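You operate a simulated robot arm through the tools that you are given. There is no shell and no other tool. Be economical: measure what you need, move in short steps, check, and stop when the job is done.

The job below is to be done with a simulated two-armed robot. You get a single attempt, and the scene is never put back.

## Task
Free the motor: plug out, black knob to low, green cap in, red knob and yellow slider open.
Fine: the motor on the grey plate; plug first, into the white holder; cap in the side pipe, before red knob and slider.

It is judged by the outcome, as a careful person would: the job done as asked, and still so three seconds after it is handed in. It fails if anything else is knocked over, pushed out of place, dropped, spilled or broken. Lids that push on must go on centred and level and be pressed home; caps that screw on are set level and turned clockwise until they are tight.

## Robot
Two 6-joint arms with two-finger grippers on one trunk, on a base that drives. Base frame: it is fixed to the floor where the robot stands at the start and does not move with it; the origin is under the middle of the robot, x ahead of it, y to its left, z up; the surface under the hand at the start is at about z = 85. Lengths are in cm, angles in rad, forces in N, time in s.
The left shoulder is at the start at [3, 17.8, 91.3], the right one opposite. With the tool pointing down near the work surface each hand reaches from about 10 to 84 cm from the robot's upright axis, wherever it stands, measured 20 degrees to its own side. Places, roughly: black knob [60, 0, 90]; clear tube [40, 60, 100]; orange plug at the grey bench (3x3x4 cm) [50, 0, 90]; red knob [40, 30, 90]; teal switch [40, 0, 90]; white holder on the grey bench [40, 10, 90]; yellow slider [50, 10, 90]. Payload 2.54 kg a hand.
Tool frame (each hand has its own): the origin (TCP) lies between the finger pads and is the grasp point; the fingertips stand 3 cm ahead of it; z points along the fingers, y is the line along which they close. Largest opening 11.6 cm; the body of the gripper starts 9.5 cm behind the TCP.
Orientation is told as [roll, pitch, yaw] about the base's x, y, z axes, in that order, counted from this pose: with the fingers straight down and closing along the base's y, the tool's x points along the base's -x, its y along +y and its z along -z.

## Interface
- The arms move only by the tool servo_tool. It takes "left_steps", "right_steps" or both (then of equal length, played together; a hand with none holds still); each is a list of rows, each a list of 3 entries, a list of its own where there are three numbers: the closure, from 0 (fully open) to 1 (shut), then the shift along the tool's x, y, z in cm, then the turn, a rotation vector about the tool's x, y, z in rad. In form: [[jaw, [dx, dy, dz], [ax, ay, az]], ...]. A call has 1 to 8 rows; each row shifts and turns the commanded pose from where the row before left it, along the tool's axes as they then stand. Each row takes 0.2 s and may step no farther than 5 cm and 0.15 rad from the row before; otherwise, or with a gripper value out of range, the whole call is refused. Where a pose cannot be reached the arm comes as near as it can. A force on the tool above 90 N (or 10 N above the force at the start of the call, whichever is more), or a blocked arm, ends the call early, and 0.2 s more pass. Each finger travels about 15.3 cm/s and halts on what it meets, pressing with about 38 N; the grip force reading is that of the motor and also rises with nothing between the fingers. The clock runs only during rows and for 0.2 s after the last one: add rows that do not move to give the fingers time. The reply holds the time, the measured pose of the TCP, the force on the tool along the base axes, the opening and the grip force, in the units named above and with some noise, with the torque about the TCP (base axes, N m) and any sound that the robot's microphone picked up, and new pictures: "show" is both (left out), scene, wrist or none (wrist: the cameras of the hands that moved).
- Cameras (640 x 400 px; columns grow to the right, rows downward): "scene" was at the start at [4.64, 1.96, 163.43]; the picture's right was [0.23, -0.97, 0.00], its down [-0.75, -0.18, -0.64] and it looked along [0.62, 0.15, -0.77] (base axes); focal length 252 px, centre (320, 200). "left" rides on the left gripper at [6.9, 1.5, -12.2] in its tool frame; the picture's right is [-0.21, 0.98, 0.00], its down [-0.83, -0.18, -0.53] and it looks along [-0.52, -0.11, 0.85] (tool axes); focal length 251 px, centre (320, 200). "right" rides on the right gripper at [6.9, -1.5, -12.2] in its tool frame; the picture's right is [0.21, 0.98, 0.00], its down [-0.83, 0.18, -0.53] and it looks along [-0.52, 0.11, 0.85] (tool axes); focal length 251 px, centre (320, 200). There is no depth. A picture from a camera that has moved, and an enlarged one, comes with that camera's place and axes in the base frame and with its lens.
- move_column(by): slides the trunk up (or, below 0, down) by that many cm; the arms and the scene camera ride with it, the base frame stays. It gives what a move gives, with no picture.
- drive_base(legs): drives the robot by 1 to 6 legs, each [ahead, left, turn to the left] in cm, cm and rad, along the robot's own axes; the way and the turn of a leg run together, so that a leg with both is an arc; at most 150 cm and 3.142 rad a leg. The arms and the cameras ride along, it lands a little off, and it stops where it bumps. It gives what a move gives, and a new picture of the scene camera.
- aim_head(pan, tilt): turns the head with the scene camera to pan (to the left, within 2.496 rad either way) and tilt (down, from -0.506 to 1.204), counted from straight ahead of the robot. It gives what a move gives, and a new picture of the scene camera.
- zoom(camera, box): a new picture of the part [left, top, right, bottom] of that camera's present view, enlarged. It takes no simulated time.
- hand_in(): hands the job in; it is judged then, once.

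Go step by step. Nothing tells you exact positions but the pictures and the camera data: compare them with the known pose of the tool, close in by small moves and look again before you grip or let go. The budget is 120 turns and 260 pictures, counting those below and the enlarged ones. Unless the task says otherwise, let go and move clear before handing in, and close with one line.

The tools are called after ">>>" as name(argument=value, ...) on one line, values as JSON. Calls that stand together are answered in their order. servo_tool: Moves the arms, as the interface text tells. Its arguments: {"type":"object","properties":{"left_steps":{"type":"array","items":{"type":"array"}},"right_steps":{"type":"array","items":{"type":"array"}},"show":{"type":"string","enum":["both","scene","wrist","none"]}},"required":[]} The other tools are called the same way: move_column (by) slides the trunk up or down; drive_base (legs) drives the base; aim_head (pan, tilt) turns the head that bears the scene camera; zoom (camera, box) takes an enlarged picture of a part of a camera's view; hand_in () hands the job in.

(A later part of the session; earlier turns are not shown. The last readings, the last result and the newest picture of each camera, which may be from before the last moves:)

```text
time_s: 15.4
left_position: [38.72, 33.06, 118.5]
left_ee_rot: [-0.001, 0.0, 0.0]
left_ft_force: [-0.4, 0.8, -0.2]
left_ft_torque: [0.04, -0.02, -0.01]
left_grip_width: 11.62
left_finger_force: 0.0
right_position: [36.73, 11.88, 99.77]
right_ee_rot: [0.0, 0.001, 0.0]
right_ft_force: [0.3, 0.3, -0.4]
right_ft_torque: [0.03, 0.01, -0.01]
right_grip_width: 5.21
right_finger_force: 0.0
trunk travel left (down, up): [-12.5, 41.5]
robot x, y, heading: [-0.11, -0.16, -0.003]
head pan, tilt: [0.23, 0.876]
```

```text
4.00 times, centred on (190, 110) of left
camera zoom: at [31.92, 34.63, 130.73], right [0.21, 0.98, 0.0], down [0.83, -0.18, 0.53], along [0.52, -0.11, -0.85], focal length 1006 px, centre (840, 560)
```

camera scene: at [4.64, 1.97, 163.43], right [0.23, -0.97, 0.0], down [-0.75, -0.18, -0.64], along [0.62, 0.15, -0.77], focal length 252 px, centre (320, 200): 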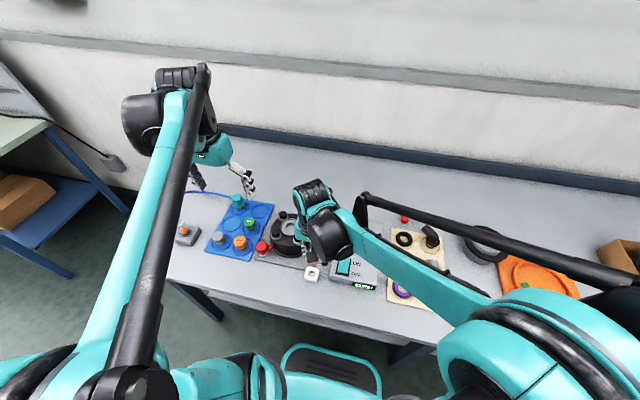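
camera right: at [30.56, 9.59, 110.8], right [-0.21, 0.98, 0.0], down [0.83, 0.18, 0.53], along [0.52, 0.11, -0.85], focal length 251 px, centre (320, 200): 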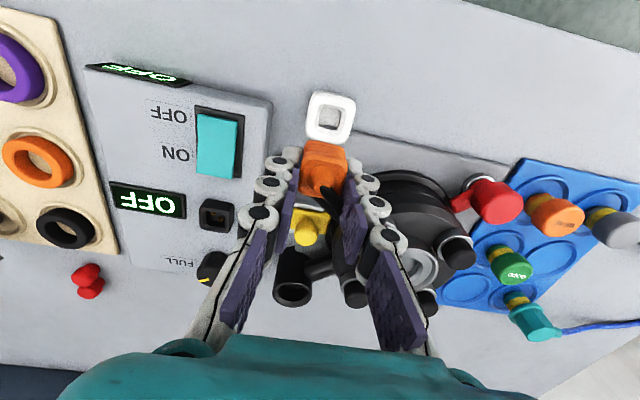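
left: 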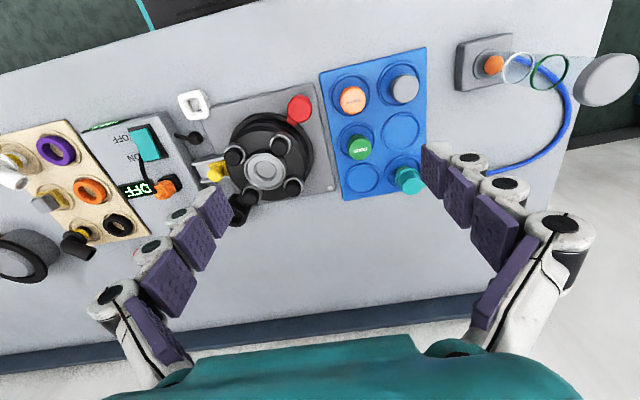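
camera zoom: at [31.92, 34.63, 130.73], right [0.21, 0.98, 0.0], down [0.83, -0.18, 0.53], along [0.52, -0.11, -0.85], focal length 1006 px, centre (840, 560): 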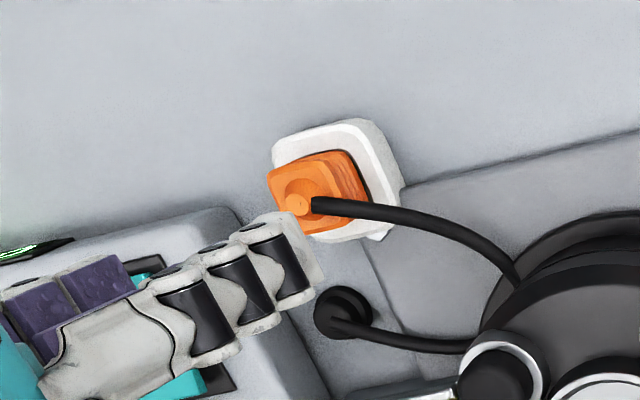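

The plug sits upright in the holder. Next is the black knob near (55, 2.3), so I'm moving the right hand near it for a close view.

>>> servo_tool(right_steps=[[0.5, [-3.2, -2, -1.0], [0, 0, 0]], [0.5, [-3.2, -2, 0], [0, 0, 0]], [0.5, [-3.2, -2, 0], [0, 0, 0]], [0.5, [-3.2, -2, 0], [0, 0, 0]], [0.5, [-3.2, -1.6, 0], [0, 0, 0]]], show="none")

>>> zoom(camera="right", box=[250, 100, 390, 220])

>>> zoom(camera="scene", box=[270, 200, 400, 300])

```text
time_s: 16.6
left_position: [39.05, 33.07, 118.46]
left_ee_rot: [-0.001, -0.001, -0.001]
left_ft_force: [0.1, -0.1, 0.3]
left_ft_torque: [0.0, 0.03, 0.03]
left_grip_width: 11.61
left_finger_force: 0.1
right_position: [53.1, 2.11, 100.83]
right_ee_rot: [0.001, 0.001, 0.001]
right_ft_force: [0.1, 0.4, -0.3]
right_ft_torque: [0.01, -0.02, 0.03]
right_grip_width: 5.79
right_finger_force: 0.2
trunk travel left (down, up): [-12.5, 41.5]
robot x, y, heading: [0.32, 0.11, 0.001]
head pan, tilt: [0.23, 0.876]
```

```text
3.33 times, centred on (320, 160) of right
camera zoom: at [46.24, 0.49, 112.96], right [-0.21, 0.98, 0.0], down [0.83, 0.18, 0.53], along [0.52, 0.11, -0.85], focal length 838 px, centre (320, 333)
```

zoom: 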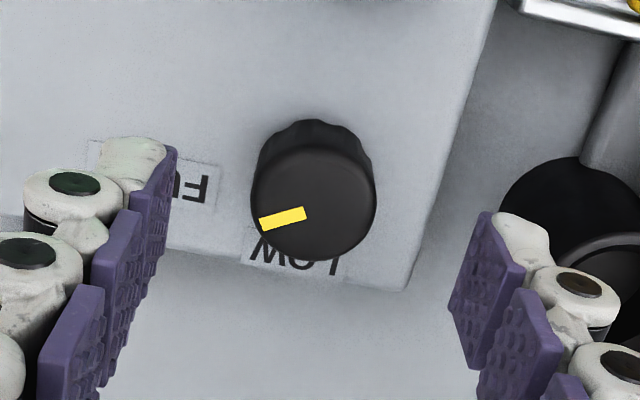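

```text
4.00 times, centred on (335, 250) of scene
camera zoom: at [4.77, 1.93, 163.43], right [0.23, -0.97, 0.0], down [-0.75, -0.18, -0.64], along [0.62, 0.15, -0.77], focal length 1006 px, centre (260, 0)
```

zoom: 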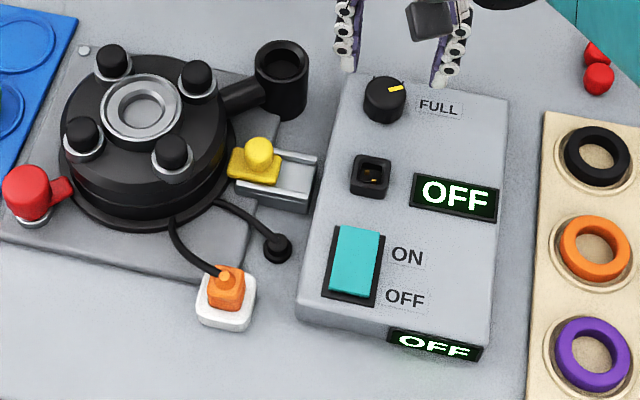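

The pointer is about 26° from -y toward +x. LOW lies straight +x of the knob, so it needs about 64° counterclockwise seen from above. I'm moving over the knob at about (55.5, 2.25).

>>> servo_tool(right_steps=[[0.5, [-2.4, 0.1, 2], [0, 0, 0]], [0.5, [0, 0, 3.5], [0, 0, 0]], [0.5, [0, 0, 0], [0, 0, 0]]], show="wrist")

>>> zoom(camera="scene", box=[310, 190, 390, 250])

```text
time_s: 17.4
left_position: [38.86, 33.18, 118.51]
left_ee_rot: [0.0, 0.0, 0.001]
left_ft_force: [0.7, 0.2, 0.4]
left_ft_torque: [-0.03, 0.02, 0.0]
left_grip_width: 11.63
left_finger_force: 0.1
right_position: [55.22, 2.07, 95.32]
right_ee_rot: [0.0, 0.0, 0.0]
right_ft_force: [-0.6, -0.5, 0.0]
right_ft_torque: [-0.02, -0.01, 0.02]
right_grip_width: 5.79
right_finger_force: 0.0
trunk travel left (down, up): [-12.5, 41.5]
robot x, y, heading: [-0.0, 0.2, 0.0]
head pan, tilt: [0.23, 0.876]
camera right: at [48.47, 0.65, 107.52], right [-0.21, 0.98, 0.0], down [0.83, 0.18, 0.53], along [0.52, 0.11, -0.85], focal length 251 px, centre (320, 200)
```

right: 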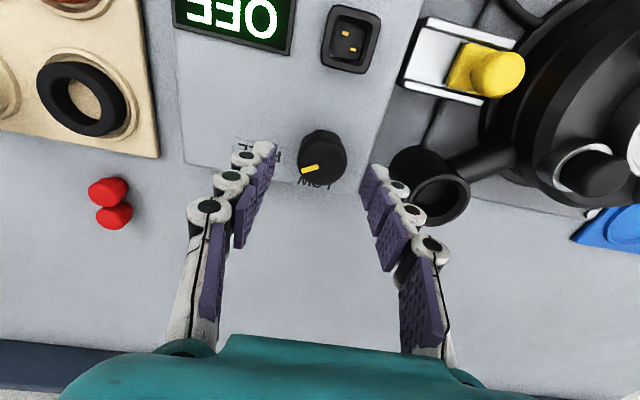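

```text
6.67 times, centred on (350, 220) of scene
camera zoom: at [4.68, 1.96, 163.43], right [0.23, -0.97, 0.0], down [-0.75, -0.18, -0.64], along [0.62, 0.15, -0.77], focal length 1678 px, centre (120, 67)
```

zoom: 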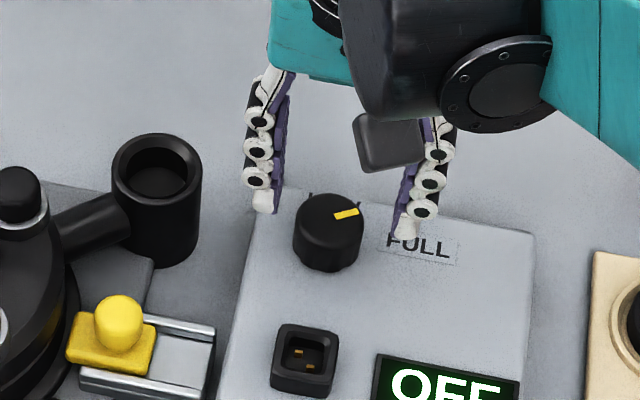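

>>> servo_tool(right_steps=[[0.5, [-0.25, 0.18, 1.5], [0, 0, 0]], [0.5, [0, 0, 0.7], [0, 0, 0]], [0.5, [0, 0, 0], [0, 0, 0]]], show="wrist")

>>> zoom(camera="scene", box=[310, 190, 390, 250])

>>> zoom(camera="right", box=[240, 110, 400, 230])

```text
time_s: 18.2
left_position: [38.92, 33.19, 118.45]
left_ee_rot: [0.001, 0.0, -0.001]
left_ft_force: [-0.5, -0.5, -0.2]
left_ft_torque: [0.01, -0.03, 0.04]
left_grip_width: 11.59
left_finger_force: 0.0
right_position: [55.49, 2.48, 93.13]
right_ee_rot: [0.001, 0.001, 0.001]
right_ft_force: [0.7, 0.3, 0.8]
right_ft_torque: [-0.02, 0.01, 0.01]
right_grip_width: 5.79
right_finger_force: 0.1
trunk travel left (down, up): [-12.5, 41.5]
robot x, y, heading: [-0.08, 0.3, -0.0]
head pan, tilt: [0.23, 0.876]
camera right: at [48.72, 0.9, 105.3], right [-0.21, 0.98, 0.0], down [0.83, 0.18, 0.53], along [0.52, 0.11, -0.85], focal length 251 px, centre (320, 200)
```

right: 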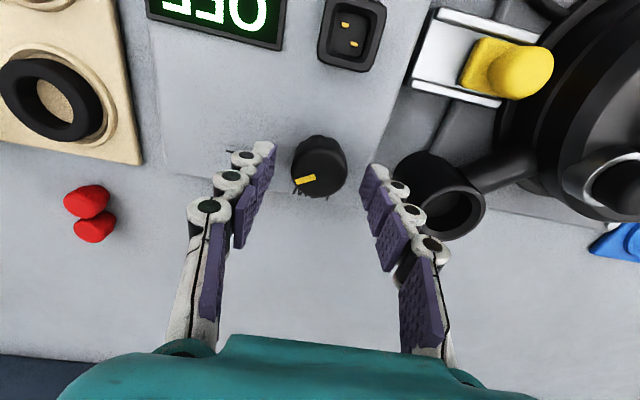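

```text
6.67 times, centred on (350, 220) of scene
camera zoom: at [4.66, 1.97, 163.43], right [0.23, -0.97, 0.0], down [-0.75, -0.18, -0.64], along [0.62, 0.15, -0.77], focal length 1678 px, centre (120, 67)
```

zoom: 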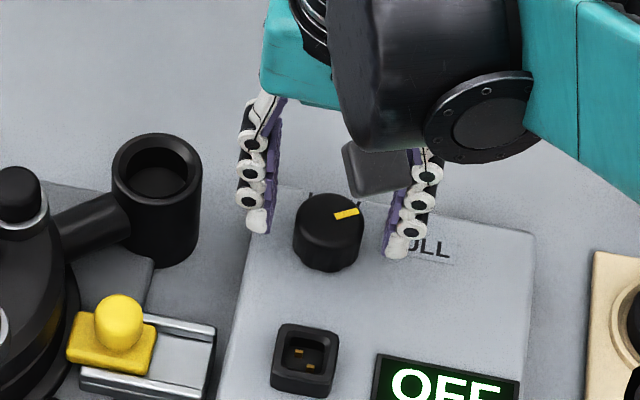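

```text
3.33 times, centred on (320, 170) of right
camera zoom: at [48.72, 0.9, 105.3], right [-0.21, 0.98, 0.0], down [0.83, 0.18, 0.53], along [0.52, 0.11, -0.85], focal length 838 px, centre (320, 300)
```

zoom: 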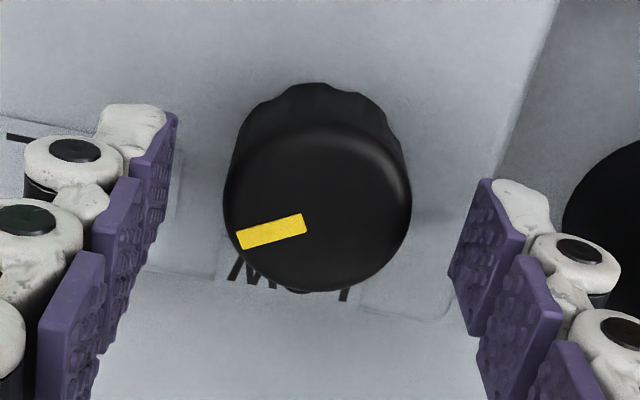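

The knob is 3.6 cm wide with its top at z of about 90.8, and the box top is at about 89. I'm lowering 0.6 cm, centring and gripping.

>>> servo_tool(right_steps=[[0.5, [-0.05, -0.15, 0.6], [0, 0, 0]], [0.6, [0, 0, 0], [0, 0, 0]], [0.72, [0, 0, 0], [0, 0, 0]], [0.8, [0, 0, 0], [0, 0, 0]]], show="none")

>>> zoom(camera="right", box=[240, 110, 400, 230])

```text
time_s: 19.2
left_position: [38.86, 33.2, 118.45]
left_ee_rot: [-0.001, 0.0, 0.001]
left_ft_force: [-1.0, -0.9, 0.2]
left_ft_torque: [0.02, 0.0, -0.02]
left_grip_width: 11.6
left_finger_force: 0.0
right_position: [55.59, 2.49, 92.61]
right_ee_rot: [0.0, 0.0, 0.0]
right_ft_force: [-0.3, 4.3, 0.7]
right_ft_torque: [0.26, -0.16, -0.02]
right_grip_width: 3.51
right_finger_force: 45.0
trunk travel left (down, up): [-12.5, 41.5]
robot x, y, heading: [-0.39, -0.05, 0.004]
head pan, tilt: [0.23, 0.876]
```

```text
3.33 times, centred on (320, 170) of right
camera zoom: at [48.76, 0.84, 104.72], right [-0.22, 0.98, 0.0], down [0.83, 0.18, 0.53], along [0.52, 0.12, -0.85], focal length 838 px, centre (320, 300)
```

zoom: 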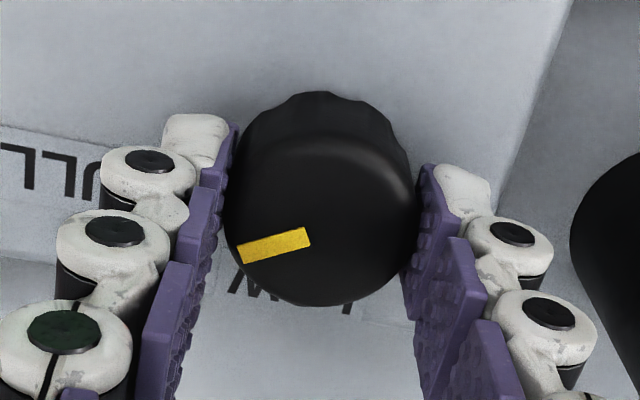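

Gripped. I'm turning counterclockwise as seen from above, a little first.

>>> servo_tool(right_steps=[[0.8, [0, 0.07, 0], [0, 0, -0.1]], [0.8, [0, 0, 0], [0, 0, -0.13]], [0.8, [0, 0, 0], [0, 0, -0.13]], [0.8, [0, 0, 0], [0, 0, 0]]], show="none")

>>> zoom(camera="right", box=[240, 110, 400, 230])

```text
time_s: 20.2
left_position: [38.9, 33.19, 118.46]
left_ee_rot: [-0.002, -0.001, -0.001]
left_ft_force: [0.4, -0.5, 0.5]
left_ft_torque: [-0.01, 0.0, 0.01]
left_grip_width: 11.6
left_finger_force: 0.1
right_position: [55.56, 2.43, 92.5]
right_ee_rot: [0.001, 0.0, 0.362]
right_ft_force: [-1.2, 4.3, -7.0]
right_ft_torque: [0.16, -0.17, -0.02]
right_grip_width: 3.48
right_finger_force: 45.0
trunk travel left (down, up): [-12.5, 41.5]
robot x, y, heading: [-0.17, 0.02, 0.001]
head pan, tilt: [0.23, 0.876]
```

```text
3.33 times, centred on (320, 170) of right
camera zoom: at [49.75, -1.47, 104.72], right [-0.55, 0.84, 0.0], down [0.71, 0.46, 0.53], along [0.45, 0.29, -0.85], focal length 838 px, centre (320, 300)
```

zoom: 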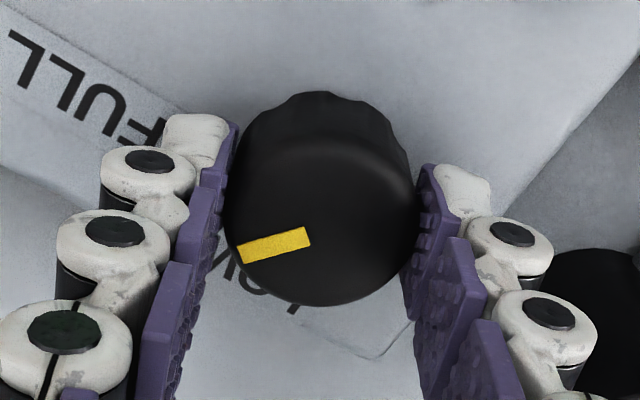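

The knob follows. I'm continuing to about 1.03 rad total and checking against the LOW label.

>>> servo_tool(right_steps=[[0.8, [0, 0, 0], [0, 0, -0.14]], [0.8, [0, 0, 0], [0, 0, -0.14]], [0.8, [0, 0, 0], [0, 0, -0.14]], [0.8, [0, 0, 0], [0, 0, -0.13]], [0.8, [0, 0, 0], [0, 0, -0.12]], [0.8, [0, 0, 0], [0, 0, 0]]], show="none")

>>> zoom(camera="right", box=[220, 90, 420, 240])

>>> zoom(camera="scene", box=[310, 190, 390, 250])

```text
time_s: 21.6
left_position: [38.74, 33.2, 118.45]
left_ee_rot: [0.0, 0.002, 0.0]
left_ft_force: [-0.1, -0.5, 0.7]
left_ft_torque: [-0.04, 0.01, 0.0]
left_grip_width: 11.62
left_finger_force: 0.1
right_position: [55.59, 2.54, 92.49]
right_ee_rot: [-0.001, 0.002, 1.031]
right_ft_force: [-6.1, 4.6, -13.6]
right_ft_torque: [0.14, 0.2, 0.02]
right_grip_width: 3.5
right_finger_force: 45.0
trunk travel left (down, up): [-12.5, 41.5]
robot x, y, heading: [0.09, -0.02, 0.001]
head pan, tilt: [0.23, 0.876]
```

```text
2.67 times, centred on (320, 165) of right
camera zoom: at [53.41, -4.29, 104.73], right [-0.95, 0.32, 0.0], down [0.27, 0.8, 0.53], along [0.17, 0.51, -0.85], focal length 670 px, centre (320, 293)
```

zoom: 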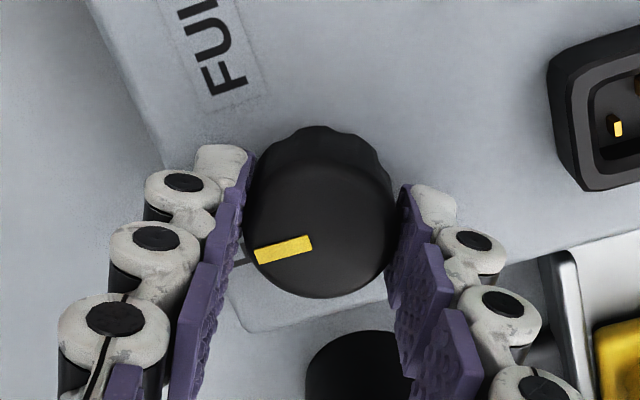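

```text
6.67 times, centred on (350, 220) of scene
camera zoom: at [4.68, 2.03, 163.42], right [0.23, -0.97, 0.0], down [-0.75, -0.18, -0.64], along [0.62, 0.15, -0.77], focal length 1678 px, centre (120, 67)
```

zoom: 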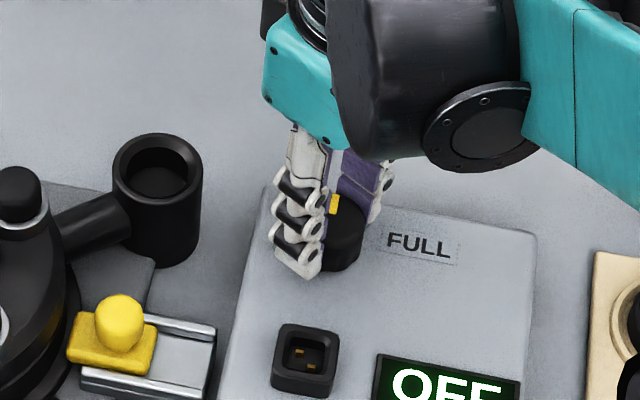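

The pointer looks to be pointing toward LOW. I'm letting go, rising and checking it unobstructed.

>>> servo_tool(right_steps=[[0.6, [0, 0, 0], [0, 0, 0]], [0.5, [0, 0, 0], [0, 0, 0]], [0.5, [0, 0, -4], [0, 0, 0.13]], [0.5, [0, 0, -4], [0, 0, 0.15]], [0.5, [0, 0, -2], [0, 0, 0.15]], [0.5, [0, 0, 0], [0, 0, 0.15]], [0.5, [0, 0, 0], [0, 0, 0.15]], [0.5, [0, 0, 0], [0, 0, 0.15]]], show="none")

>>> zoom(camera="right", box=[250, 100, 390, 220])

>>> zoom(camera="scene", box=[310, 190, 390, 250])

```text
time_s: 23.4
left_position: [38.82, 33.16, 118.6]
left_ee_rot: [-0.002, -0.001, 0.0]
left_ft_force: [0.0, 0.5, 0.3]
left_ft_torque: [0.0, 0.01, 0.0]
left_grip_width: 11.59
left_finger_force: 0.0
right_position: [55.63, 2.44, 102.57]
right_ee_rot: [0.001, 0.0, 0.148]
right_ft_force: [0.2, -0.2, -0.7]
right_ft_torque: [0.0, -0.02, -0.01]
right_grip_width: 5.8
right_finger_force: 0.1
trunk travel left (down, up): [-12.5, 41.5]
robot x, y, heading: [0.12, -0.01, 0.001]
head pan, tilt: [0.23, 0.876]
```

```text
3.33 times, centred on (320, 160) of right
camera zoom: at [49.07, -0.18, 114.74], right [-0.36, 0.93, 0.0], down [0.79, 0.3, 0.53], along [0.5, 0.19, -0.85], focal length 838 px, centre (320, 333)
```

zoom: 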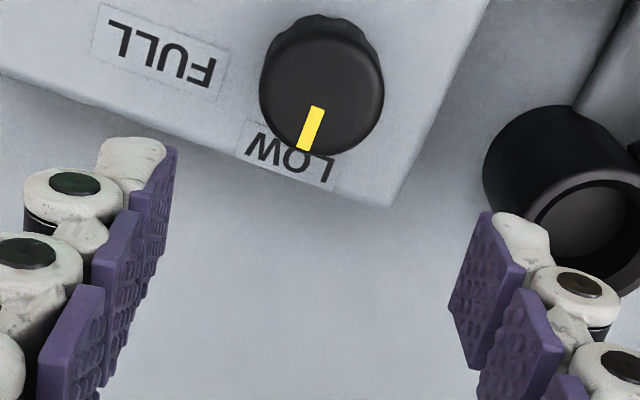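

```text
6.67 times, centred on (350, 220) of scene
camera zoom: at [4.65, 1.96, 163.43], right [0.23, -0.97, 0.0], down [-0.75, -0.18, -0.64], along [0.62, 0.15, -0.77], focal length 1678 px, centre (120, 67)
```

zoom: 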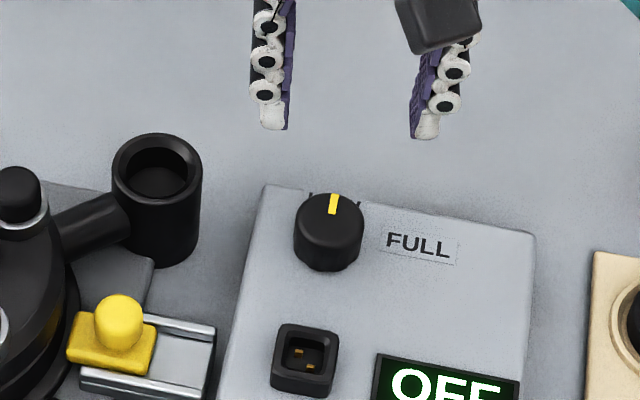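

The pointer is on LOW. Next is the green cap near (48, 37.5), so I'm bringing the left hand above it and parking the right hand higher.

>>> servo_tool(left_steps=[[0.2, [-2.2, 1.1, 3.5], [0, 0, 0]], [0.3, [-2.2, 1.1, 3.5], [0, 0, 0]], [0.4, [-2.1, 1.1, 3.5], [0, 0, 0]], [0.4, [-2.1, 1.0, 3.5], [0, 0, 0]], [0.4, [0, 0, 0], [0, 0, 0]]], right_steps=[[0.5, [0, -4, -2], [0, 0, 0.1]], [0.5, [0, -4, -2], [0, 0, 0.05]], [0.5, [0, -4, -2], [0, 0, 0]], [0.5, [0, -4, -2], [0, 0, 0]], [0.5, [0, 0, 0], [0, 0, 0]]], show="both")

>>> zoom(camera="left", box=[230, 80, 410, 220])

>>> zoom(camera="scene", box=[190, 180, 350, 280])

```text
time_s: 24.6
left_position: [47.37, 37.46, 104.53]
left_ee_rot: [0.0, -0.001, 0.001]
left_ft_force: [-0.2, 0.2, -0.7]
left_ft_torque: [0.0, -0.06, -0.02]
left_grip_width: 7.01
left_finger_force: 0.1
right_position: [56.34, -13.52, 110.56]
right_ee_rot: [0.0, -0.001, 0.0]
right_ft_force: [-0.1, 0.8, 0.1]
right_ft_torque: [0.02, -0.02, -0.02]
right_grip_width: 5.8
right_finger_force: 0.0
trunk travel left (down, up): [-12.5, 41.5]
robot x, y, heading: [-0.03, -0.11, 0.003]
head pan, tilt: [0.23, 0.876]
camera scene: at [4.57, 1.97, 163.43], right [0.23, -0.97, 0.0], down [-0.75, -0.18, -0.64], along [0.62, 0.15, -0.77], focal length 252 px, centre (320, 200)
camera right: at [49.57, -15.13, 122.8], right [-0.22, 0.98, 0.0], down [0.83, 0.18, 0.53], along [0.52, 0.11, -0.85], focal length 251 px, centre (320, 200)
camera left: at [40.48, 39.01, 116.71], right [0.21, 0.98, 0.0], down [0.83, -0.18, 0.53], along [0.52, -0.11, -0.85], focal length 251 px, centre (320, 200)
```

scene: 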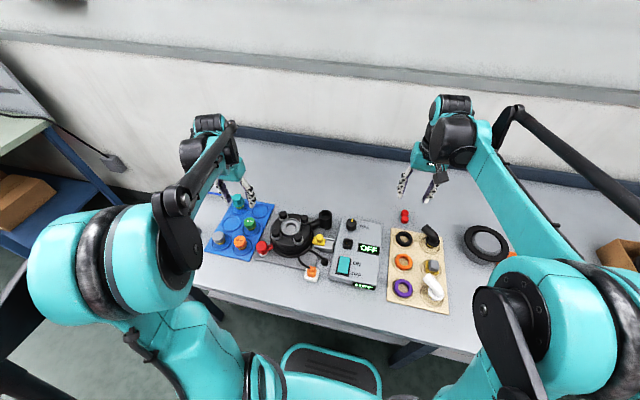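
right: 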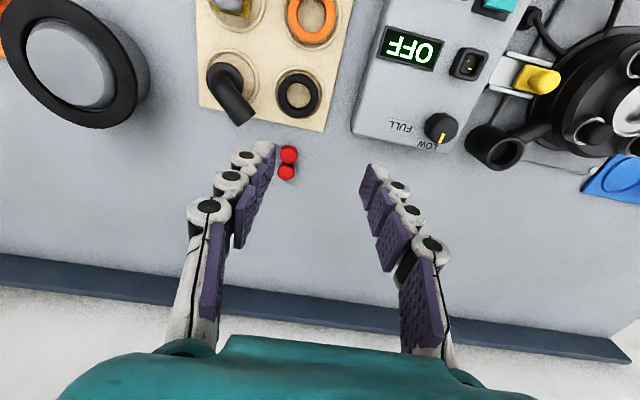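
left: 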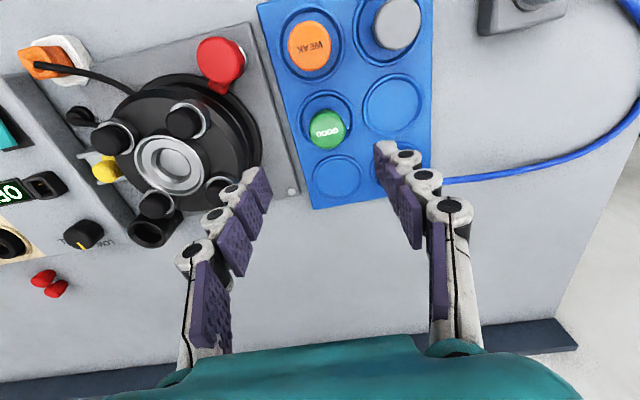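

```text
2.86 times, centred on (320, 150) of left
camera zoom: at [40.48, 39.01, 116.71], right [0.21, 0.98, 0.0], down [0.83, -0.18, 0.53], along [0.52, -0.11, -0.85], focal length 718 px, centre (320, 343)
```

zoom: 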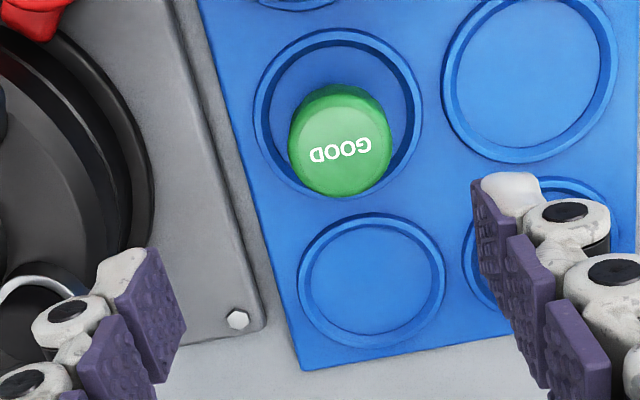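

```text
4.00 times, centred on (270, 230) of scene
camera zoom: at [4.57, 1.97, 163.43], right [0.23, -0.97, 0.0], down [-0.75, -0.18, -0.64], along [0.62, 0.15, -0.77], focal length 1006 px, centre (520, 80)
```

zoom: 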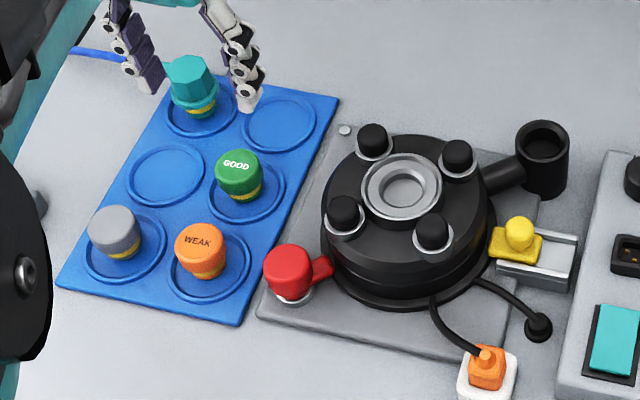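

The green cap's top is at about (48.5, 38.2, 90), and both cameras agree. I'm lowering over it.

>>> servo_tool(left_steps=[[0.4, [-1.1, 0.75, 3], [0, 0, 0]], [0.45, [0, 0, 4], [0, 0, 0]], [0.45, [0, 0, 3], [0, 0, 0]], [0.45, [0, 0, 0], [0, 0, 0]]], show="none")

>>> zoom(camera="left", box=[230, 80, 410, 220])

>>> zoom(camera="scene", box=[200, 180, 300, 260])

```text
time_s: 25.6
left_position: [48.54, 38.32, 94.63]
left_ee_rot: [0.0, 0.0, 0.0]
left_ft_force: [-0.4, -0.4, 0.4]
left_ft_torque: [0.01, -0.01, 0.0]
left_grip_width: 6.38
left_finger_force: 0.0
right_position: [56.4, -13.4, 110.61]
right_ee_rot: [0.001, 0.001, 0.0]
right_ft_force: [-0.5, -1.1, -0.2]
right_ft_torque: [0.05, -0.02, 0.0]
right_grip_width: 5.82
right_finger_force: 0.1
trunk travel left (down, up): [-12.5, 41.5]
robot x, y, heading: [-0.02, 0.45, 0.007]
head pan, tilt: [0.23, 0.876]
```

```text
2.86 times, centred on (320, 150) of left
camera zoom: at [41.61, 39.74, 106.72], right [0.21, 0.98, 0.0], down [0.83, -0.18, 0.53], along [0.52, -0.11, -0.85], focal length 718 px, centre (320, 343)
```

zoom: 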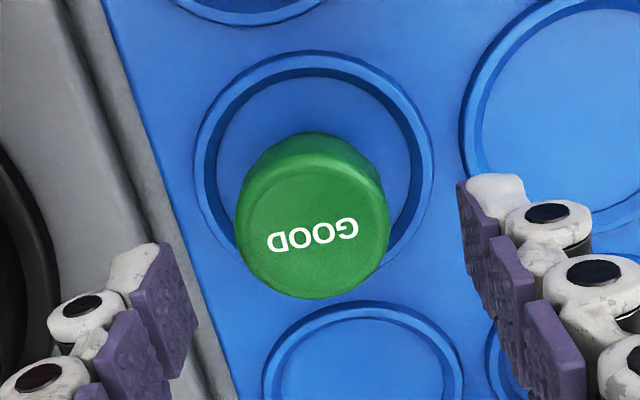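

```text
5.00 times, centred on (250, 220) of scene
camera zoom: at [4.6, 1.92, 163.44], right [0.23, -0.97, 0.0], down [-0.75, -0.18, -0.64], along [0.62, 0.15, -0.77], focal length 1258 px, centre (670, 100)
```

zoom: 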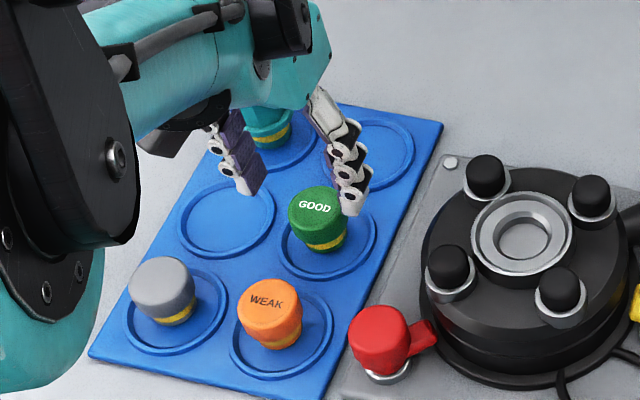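

>>> servo_tool(left_steps=[[0.45, [0.1, -0.18, 2], [0, 0, 0]], [0.45, [0, 0, 1.9], [0, 0, 0]], [0.6, [0, 0, 0], [0, 0, 0]], [0.7, [0, 0, 0], [0, 0, 0]], [0.78, [0, 0, 0], [0, 0, 0]], [0.78, [0, 0, 0], [0, 0, 0]]], show="none")

>>> zoom(camera="left", box=[230, 80, 410, 220])

>>> zoom(camera="scene", box=[200, 180, 300, 260])

```text
time_s: 27.0
left_position: [48.42, 38.08, 90.58]
left_ee_rot: [-0.001, 0.0, 0.0]
left_ft_force: [-0.5, 0.8, -0.3]
left_ft_torque: [0.03, -0.01, -0.02]
left_grip_width: 3.74
left_finger_force: 38.0
right_position: [56.53, -13.54, 110.53]
right_ee_rot: [0.0, 0.0, -0.001]
right_ft_force: [0.7, 0.6, 0.1]
right_ft_torque: [0.0, 0.02, -0.01]
right_grip_width: 5.8
right_finger_force: 0.1
trunk travel left (down, up): [-12.5, 41.5]
robot x, y, heading: [0.08, -0.06, -0.001]
head pan, tilt: [0.23, 0.876]
```

```text
2.86 times, centred on (320, 150) of left
camera zoom: at [41.57, 39.55, 102.82], right [0.21, 0.98, 0.0], down [0.83, -0.18, 0.53], along [0.52, -0.11, -0.85], focal length 718 px, centre (320, 343)
```

zoom: 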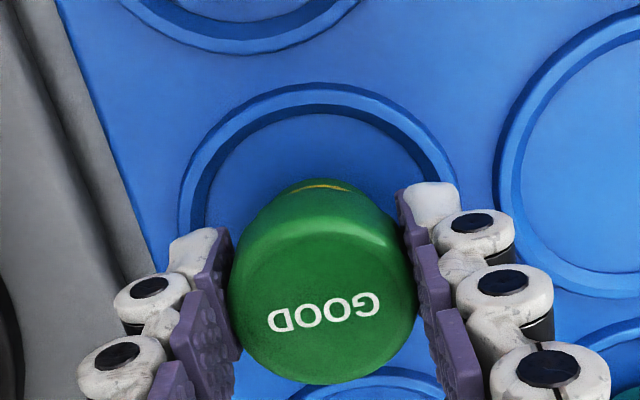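

```text
5.00 times, centred on (250, 220) of scene
camera zoom: at [4.65, 1.96, 163.43], right [0.23, -0.97, 0.0], down [-0.75, -0.18, -0.64], along [0.62, 0.15, -0.77], focal length 1258 px, centre (670, 100)
```

zoom: 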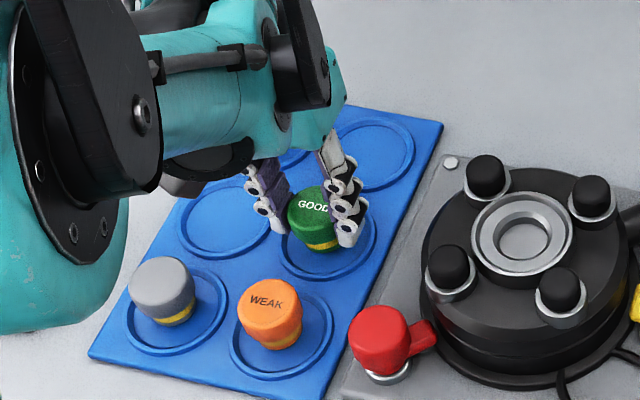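

The cap is gripped at 3.74 cm. I'm lifting and carrying it high over the motor toward the side pipe near (57.3, 12.1).

>>> servo_tool(left_steps=[[0.78, [0, 0, -2], [0, 0, 0]], [0.78, [0, 0, -4], [0, 0, 0]], [0.78, [0, 0, -4], [0, 0, 0]], [0.78, [0, 0, -4], [0, 0, 0]], [0.78, [0, 0, 0], [0, 0, 0]]], show="wrist")

>>> servo_tool(left_steps=[[0.78, [-1.4, -4.3, 0], [0, 0, 0]], [0.78, [-1.4, -4.3, 0], [0, 0, 0]], [0.78, [-1.4, -4.3, 0], [0, 0, 0]], [0.78, [-1.4, -4.3, 0], [0, 0, 0]], [0.78, [-1.4, -4.3, 0], [0, 0, 0]], [0.78, [-1.4, -4.0, 0], [0, 0, 0]], [0.78, [0, 0, 0], [0, 0, 0]]], show="both")

>>> zoom(camera="left", box=[230, 80, 410, 220])

```text
time_s: 28.2
left_position: [48.48, 37.88, 104.71]
left_ee_rot: [-0.002, -0.001, -0.001]
left_ft_force: [-0.7, 0.9, -0.8]
left_ft_torque: [0.0, 0.01, 0.02]
left_grip_width: 3.75
left_finger_force: 37.7
right_position: [56.45, -13.46, 110.56]
right_ee_rot: [-0.001, 0.001, 0.001]
right_ft_force: [0.2, -0.7, -1.1]
right_ft_torque: [0.0, -0.04, 0.02]
right_grip_width: 5.8
right_finger_force: 0.1
trunk travel left (down, up): [-12.5, 41.5]
robot x, y, heading: [-0.02, 0.27, -0.001]
head pan, tilt: [0.23, 0.876]
camera left: at [41.66, 39.49, 116.76], right [0.21, 0.98, 0.0], down [0.83, -0.18, 0.53], along [0.52, -0.11, -0.85], focal length 251 px, centre (320, 200)
```

left: 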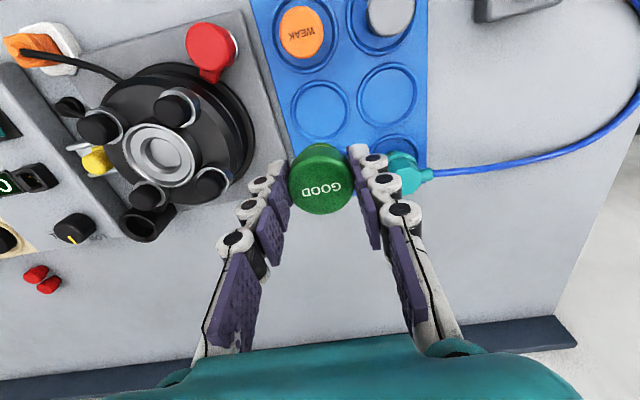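

```text
time_s: 29.8
left_position: [56.85, 12.56, 104.61]
left_ee_rot: [0.0, -0.001, 0.0]
left_ft_force: [-0.1, -1.1, 0.9]
left_ft_torque: [-0.01, -0.03, -0.03]
left_grip_width: 3.74
left_finger_force: 37.7
right_position: [56.35, -13.53, 110.5]
right_ee_rot: [-0.001, 0.002, -0.001]
right_ft_force: [-0.2, 0.6, 0.3]
right_ft_torque: [-0.02, -0.03, 0.01]
right_grip_width: 5.81
right_finger_force: 0.0
trunk travel left (down, up): [-12.5, 41.5]
robot x, y, heading: [-0.24, 0.06, 0.006]
head pan, tilt: [0.23, 0.876]
camera scene: at [4.61, 2.02, 163.43], right [0.23, -0.97, 0.0], down [-0.75, -0.18, -0.64], along [0.62, 0.15, -0.77], focal length 252 px, centre (320, 200)
camera left: at [49.97, 14.03, 116.75], right [0.21, 0.98, 0.0], down [0.83, -0.18, 0.53], along [0.52, -0.11, -0.85], focal length 251 px, centre (320, 200)
```

scene: 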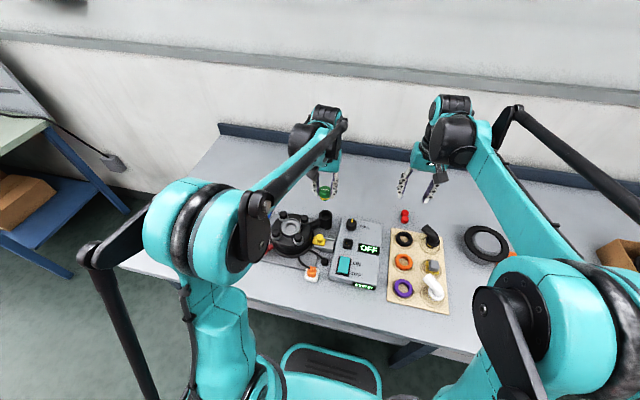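
left: 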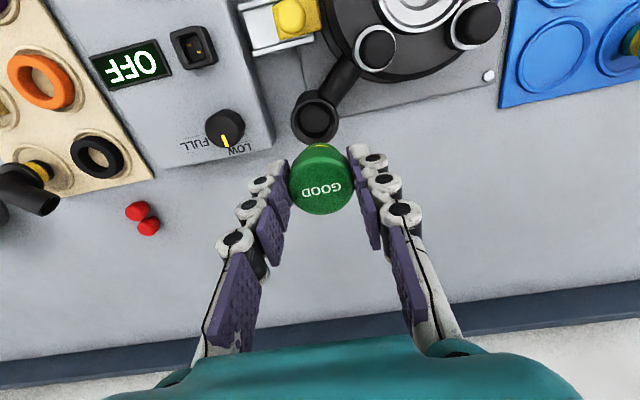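

```text
2.86 times, centred on (320, 150) of left
camera zoom: at [49.97, 14.03, 116.75], right [0.21, 0.98, 0.0], down [0.83, -0.18, 0.53], along [0.52, -0.11, -0.85], focal length 718 px, centre (320, 343)
```

zoom: 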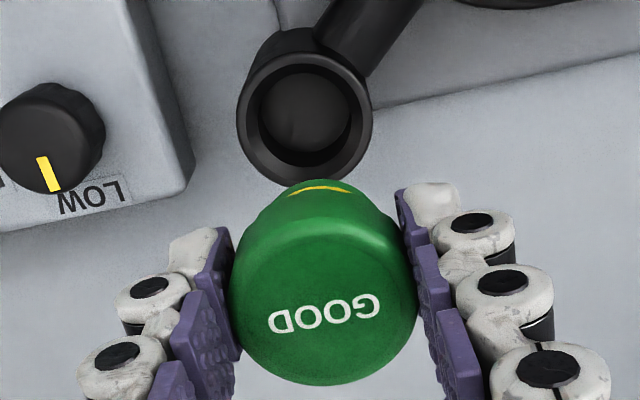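

The pipe mouth is centred at about (56.85, 12.1), rim near z = 89.7. I'm aligning and lowering to just above it.

>>> servo_tool(left_steps=[[0.78, [0, -0.45, 2.5], [0, 0, 0]], [0.78, [0, 0, 3], [0, 0, 0]], [0.78, [0, 0, 2], [0, 0, 0]], [0.78, [0, 0, 0], [0, 0, 0]]], show="none")

>>> zoom(camera="left", box=[230, 80, 410, 220])

>>> zoom(camera="scene", box=[280, 170, 380, 250])

>>> zoom(camera="right", box=[440, 60, 600, 180])

```text
time_s: 30.8
left_position: [56.98, 12.1, 97.16]
left_ee_rot: [0.001, 0.001, -0.001]
left_ft_force: [0.2, 0.2, -0.8]
left_ft_torque: [-0.01, 0.01, -0.05]
left_grip_width: 3.72
left_finger_force: 38.2
right_position: [56.38, -13.48, 110.61]
right_ee_rot: [-0.001, 0.0, -0.001]
right_ft_force: [-0.2, -0.8, 0.2]
right_ft_torque: [0.03, 0.03, 0.05]
right_grip_width: 5.79
right_finger_force: 0.1
trunk travel left (down, up): [-12.5, 41.5]
robot x, y, heading: [0.19, -0.11, -0.001]
head pan, tilt: [0.23, 0.876]
```

```text
2.86 times, centred on (320, 150) of left
camera zoom: at [50.0, 13.54, 109.32], right [0.21, 0.98, 0.0], down [0.83, -0.18, 0.53], along [0.52, -0.11, -0.85], focal length 718 px, centre (320, 343)
```

zoom: 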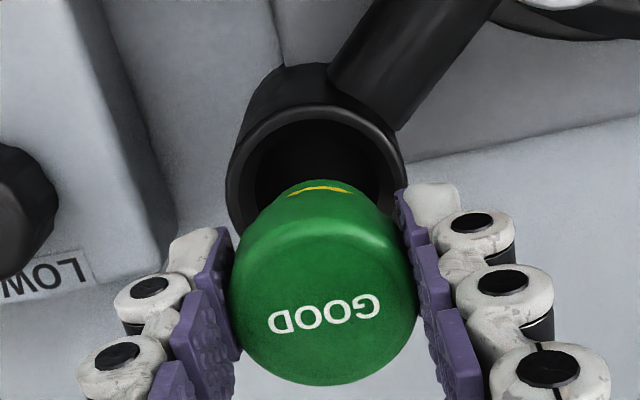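

```text
5.00 times, centred on (330, 210) of scene
camera zoom: at [4.63, 1.95, 163.43], right [0.23, -0.97, 0.0], down [-0.75, -0.18, -0.64], along [0.62, 0.15, -0.77], focal length 1258 px, centre (270, 150)
```

zoom: 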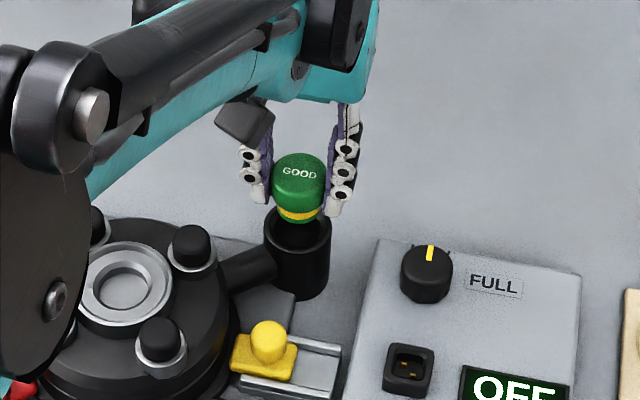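

```text
3.33 times, centred on (520, 120) of right
camera zoom: at [49.63, -15.11, 122.76], right [-0.22, 0.98, 0.0], down [0.83, 0.18, 0.53], along [0.52, 0.11, -0.85], focal length 838 px, centre (-347, 467)
```

zoom: 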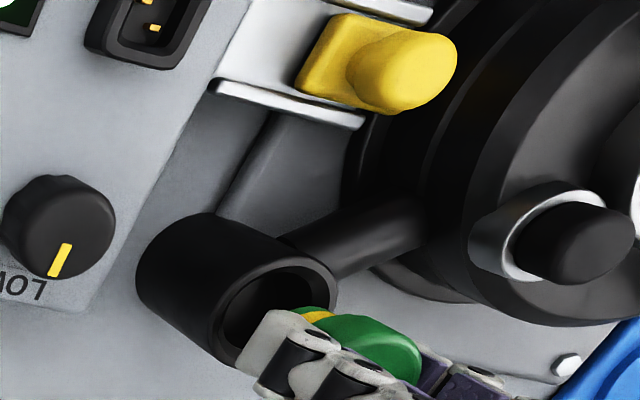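

The cap is over the pipe. I'm lowering gently with a force check.

>>> servo_tool(left_steps=[[0.78, [0, -0.1, 0.6], [0, 0, 0]], [0.78, [0, 0, 0.6], [0, 0, 0]], [0.78, [0, 0, 0.5], [0, 0, 0]], [0.78, [0, 0, 0.5], [0, 0, 0]], [0.78, [0, 0, 0], [0, 0, 0]]], show="none")

>>> zoom(camera="left", box=[230, 80, 410, 220])

>>> zoom(camera="scene", box=[300, 180, 370, 240])

```text
time_s: 32.0
left_position: [56.54, 11.93, 94.94]
left_ee_rot: [-0.001, 0.003, 0.0]
left_ft_force: [-15.1, 0.3, -1.1]
left_ft_torque: [0.03, 0.61, 0.01]
left_grip_width: 3.75
left_finger_force: 38.3
right_position: [56.29, -13.56, 110.58]
right_ee_rot: [0.0, -0.003, -0.001]
right_ft_force: [0.2, 0.3, -0.5]
right_ft_torque: [0.03, -0.01, 0.0]
right_grip_width: 5.81
right_finger_force: 0.0
trunk travel left (down, up): [-12.5, 41.5]
robot x, y, heading: [-0.42, -0.33, 0.0]
head pan, tilt: [0.23, 0.876]
```

```text
2.86 times, centred on (320, 150) of left
camera zoom: at [49.76, 13.49, 107.14], right [0.21, 0.98, 0.0], down [0.83, -0.18, 0.53], along [0.52, -0.11, -0.85], focal length 718 px, centre (320, 343)
```

zoom: 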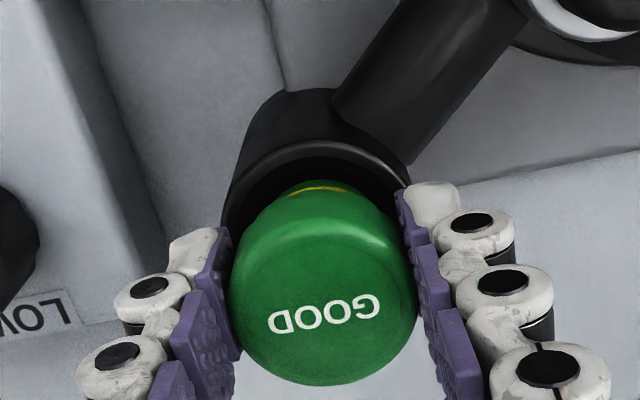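

```text
6.67 times, centred on (335, 210) of scene
camera zoom: at [4.43, 1.96, 163.42], right [0.23, -0.97, 0.0], down [-0.75, -0.18, -0.64], along [0.62, 0.15, -0.77], focal length 1678 px, centre (220, 133)
```

zoom: 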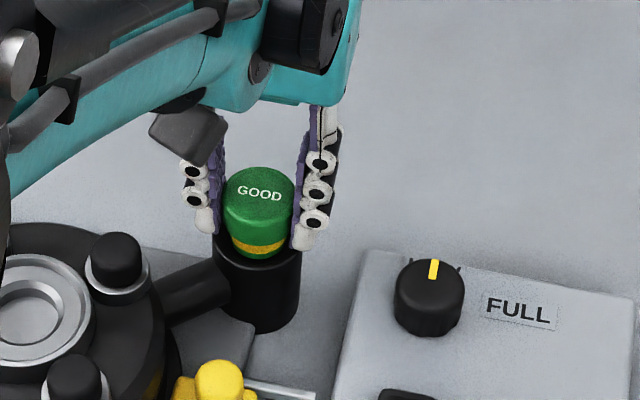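

A -15 N force in x means the far wall is touching. I'm shifting 0.35 cm toward -x.

>>> servo_tool(left_steps=[[0.78, [0.38, 0, 0], [0, 0, 0]], [0.78, [0, 0, 0], [0, 0, 0]], [0.78, [0, 0, 0.4], [0, 0, 0]], [0.78, [0, 0, 0], [0, 0, 0]]], show="none")

>>> zoom(camera="left", box=[230, 80, 410, 220])

>>> zoom(camera="scene", box=[300, 180, 370, 240])

```text
time_s: 33.0
left_position: [56.39, 11.88, 94.48]
left_ee_rot: [0.0, 0.0, -0.001]
left_ft_force: [0.2, 0.4, -0.3]
left_ft_torque: [0.02, 0.02, 0.01]
left_grip_width: 3.73
left_finger_force: 37.7
right_position: [56.5, -13.43, 110.5]
right_ee_rot: [0.0, 0.001, 0.001]
right_ft_force: [-0.9, -0.3, 0.3]
right_ft_torque: [0.02, 0.01, 0.04]
right_grip_width: 5.81
right_finger_force: 0.0
trunk travel left (down, up): [-12.5, 41.5]
robot x, y, heading: [-0.06, -0.03, -0.001]
head pan, tilt: [0.23, 0.876]
```

```text
2.86 times, centred on (320, 150) of left
camera zoom: at [49.64, 13.44, 106.71], right [0.21, 0.98, 0.0], down [0.83, -0.18, 0.53], along [0.52, -0.11, -0.85], focal length 718 px, centre (320, 343)
```

zoom: 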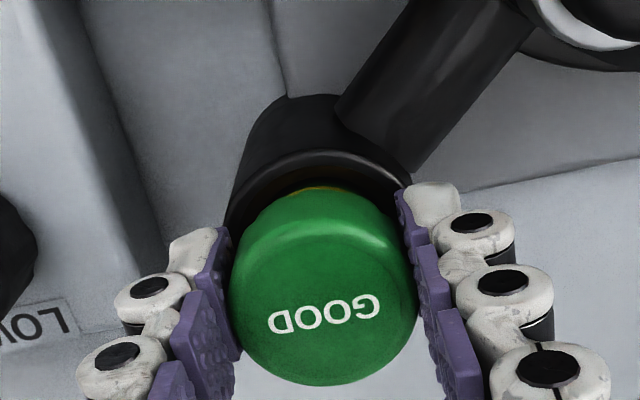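

```text
6.67 times, centred on (335, 210) of scene
camera zoom: at [4.66, 1.95, 163.43], right [0.23, -0.97, 0.0], down [-0.75, -0.18, -0.64], along [0.62, 0.15, -0.77], focal length 1678 px, centre (220, 133)
```

zoom: 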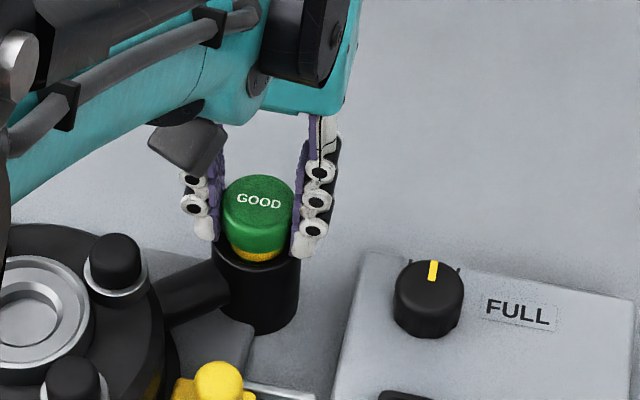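

>>> servo_tool(left_steps=[[0.78, [0, 0, 0.4], [0, 0, 0]], [0.78, [0, 0, 0.4], [0, 0, 0]], [0.78, [0, 0, 0.3], [0, 0, 0]], [0.78, [0, 0, 0], [0, 0, 0]]], show="none")

>>> zoom(camera="left", box=[230, 80, 410, 220])

>>> zoom(camera="scene", box=[300, 180, 370, 240])

```text
time_s: 33.8
left_position: [56.37, 11.93, 94.08]
left_ee_rot: [0.002, -0.01, -0.001]
left_ft_force: [-3.1, 0.8, 49.8]
left_ft_torque: [-0.25, 0.25, -0.03]
left_grip_width: 3.75
left_finger_force: 38.0
right_position: [56.15, -13.47, 110.69]
right_ee_rot: [-0.001, -0.005, 0.0]
right_ft_force: [-0.1, 0.6, -0.9]
right_ft_torque: [0.0, 0.03, 0.03]
right_grip_width: 5.81
right_finger_force: 0.1
trunk travel left (down, up): [-12.5, 41.5]
robot x, y, heading: [0.26, 0.27, -0.0]
head pan, tilt: [0.23, 0.876]
stopped in row 3 (left hand): the force on the tool passed its limit at 100 N (the readings are from after the stop); the commanded pose is now the measured one
```

```text
2.86 times, centred on (320, 150) of left
camera zoom: at [49.47, 13.44, 106.29], right [0.21, 0.98, 0.0], down [0.82, -0.18, 0.54], along [0.53, -0.11, -0.84], focal length 718 px, centre (320, 343)
```

zoom: 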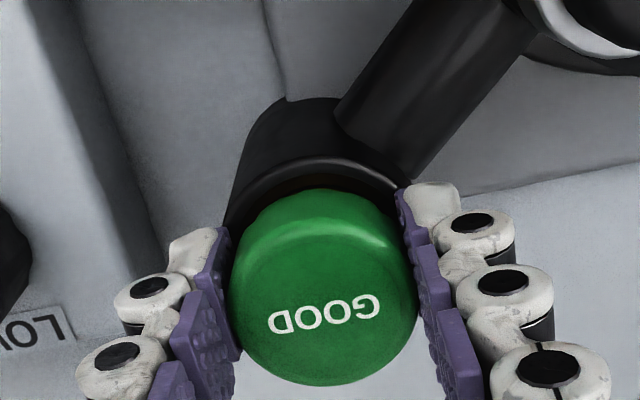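

```text
6.67 times, centred on (335, 210) of scene
camera zoom: at [4.12, 1.86, 163.47], right [0.23, -0.97, 0.0], down [-0.75, -0.17, -0.64], along [0.63, 0.15, -0.77], focal length 1678 px, centre (220, 133)
```

zoom: 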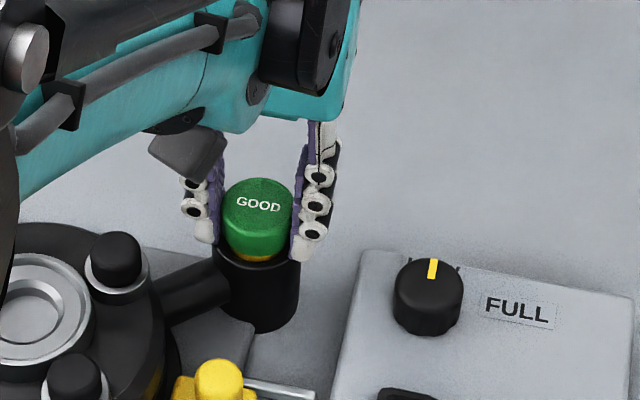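

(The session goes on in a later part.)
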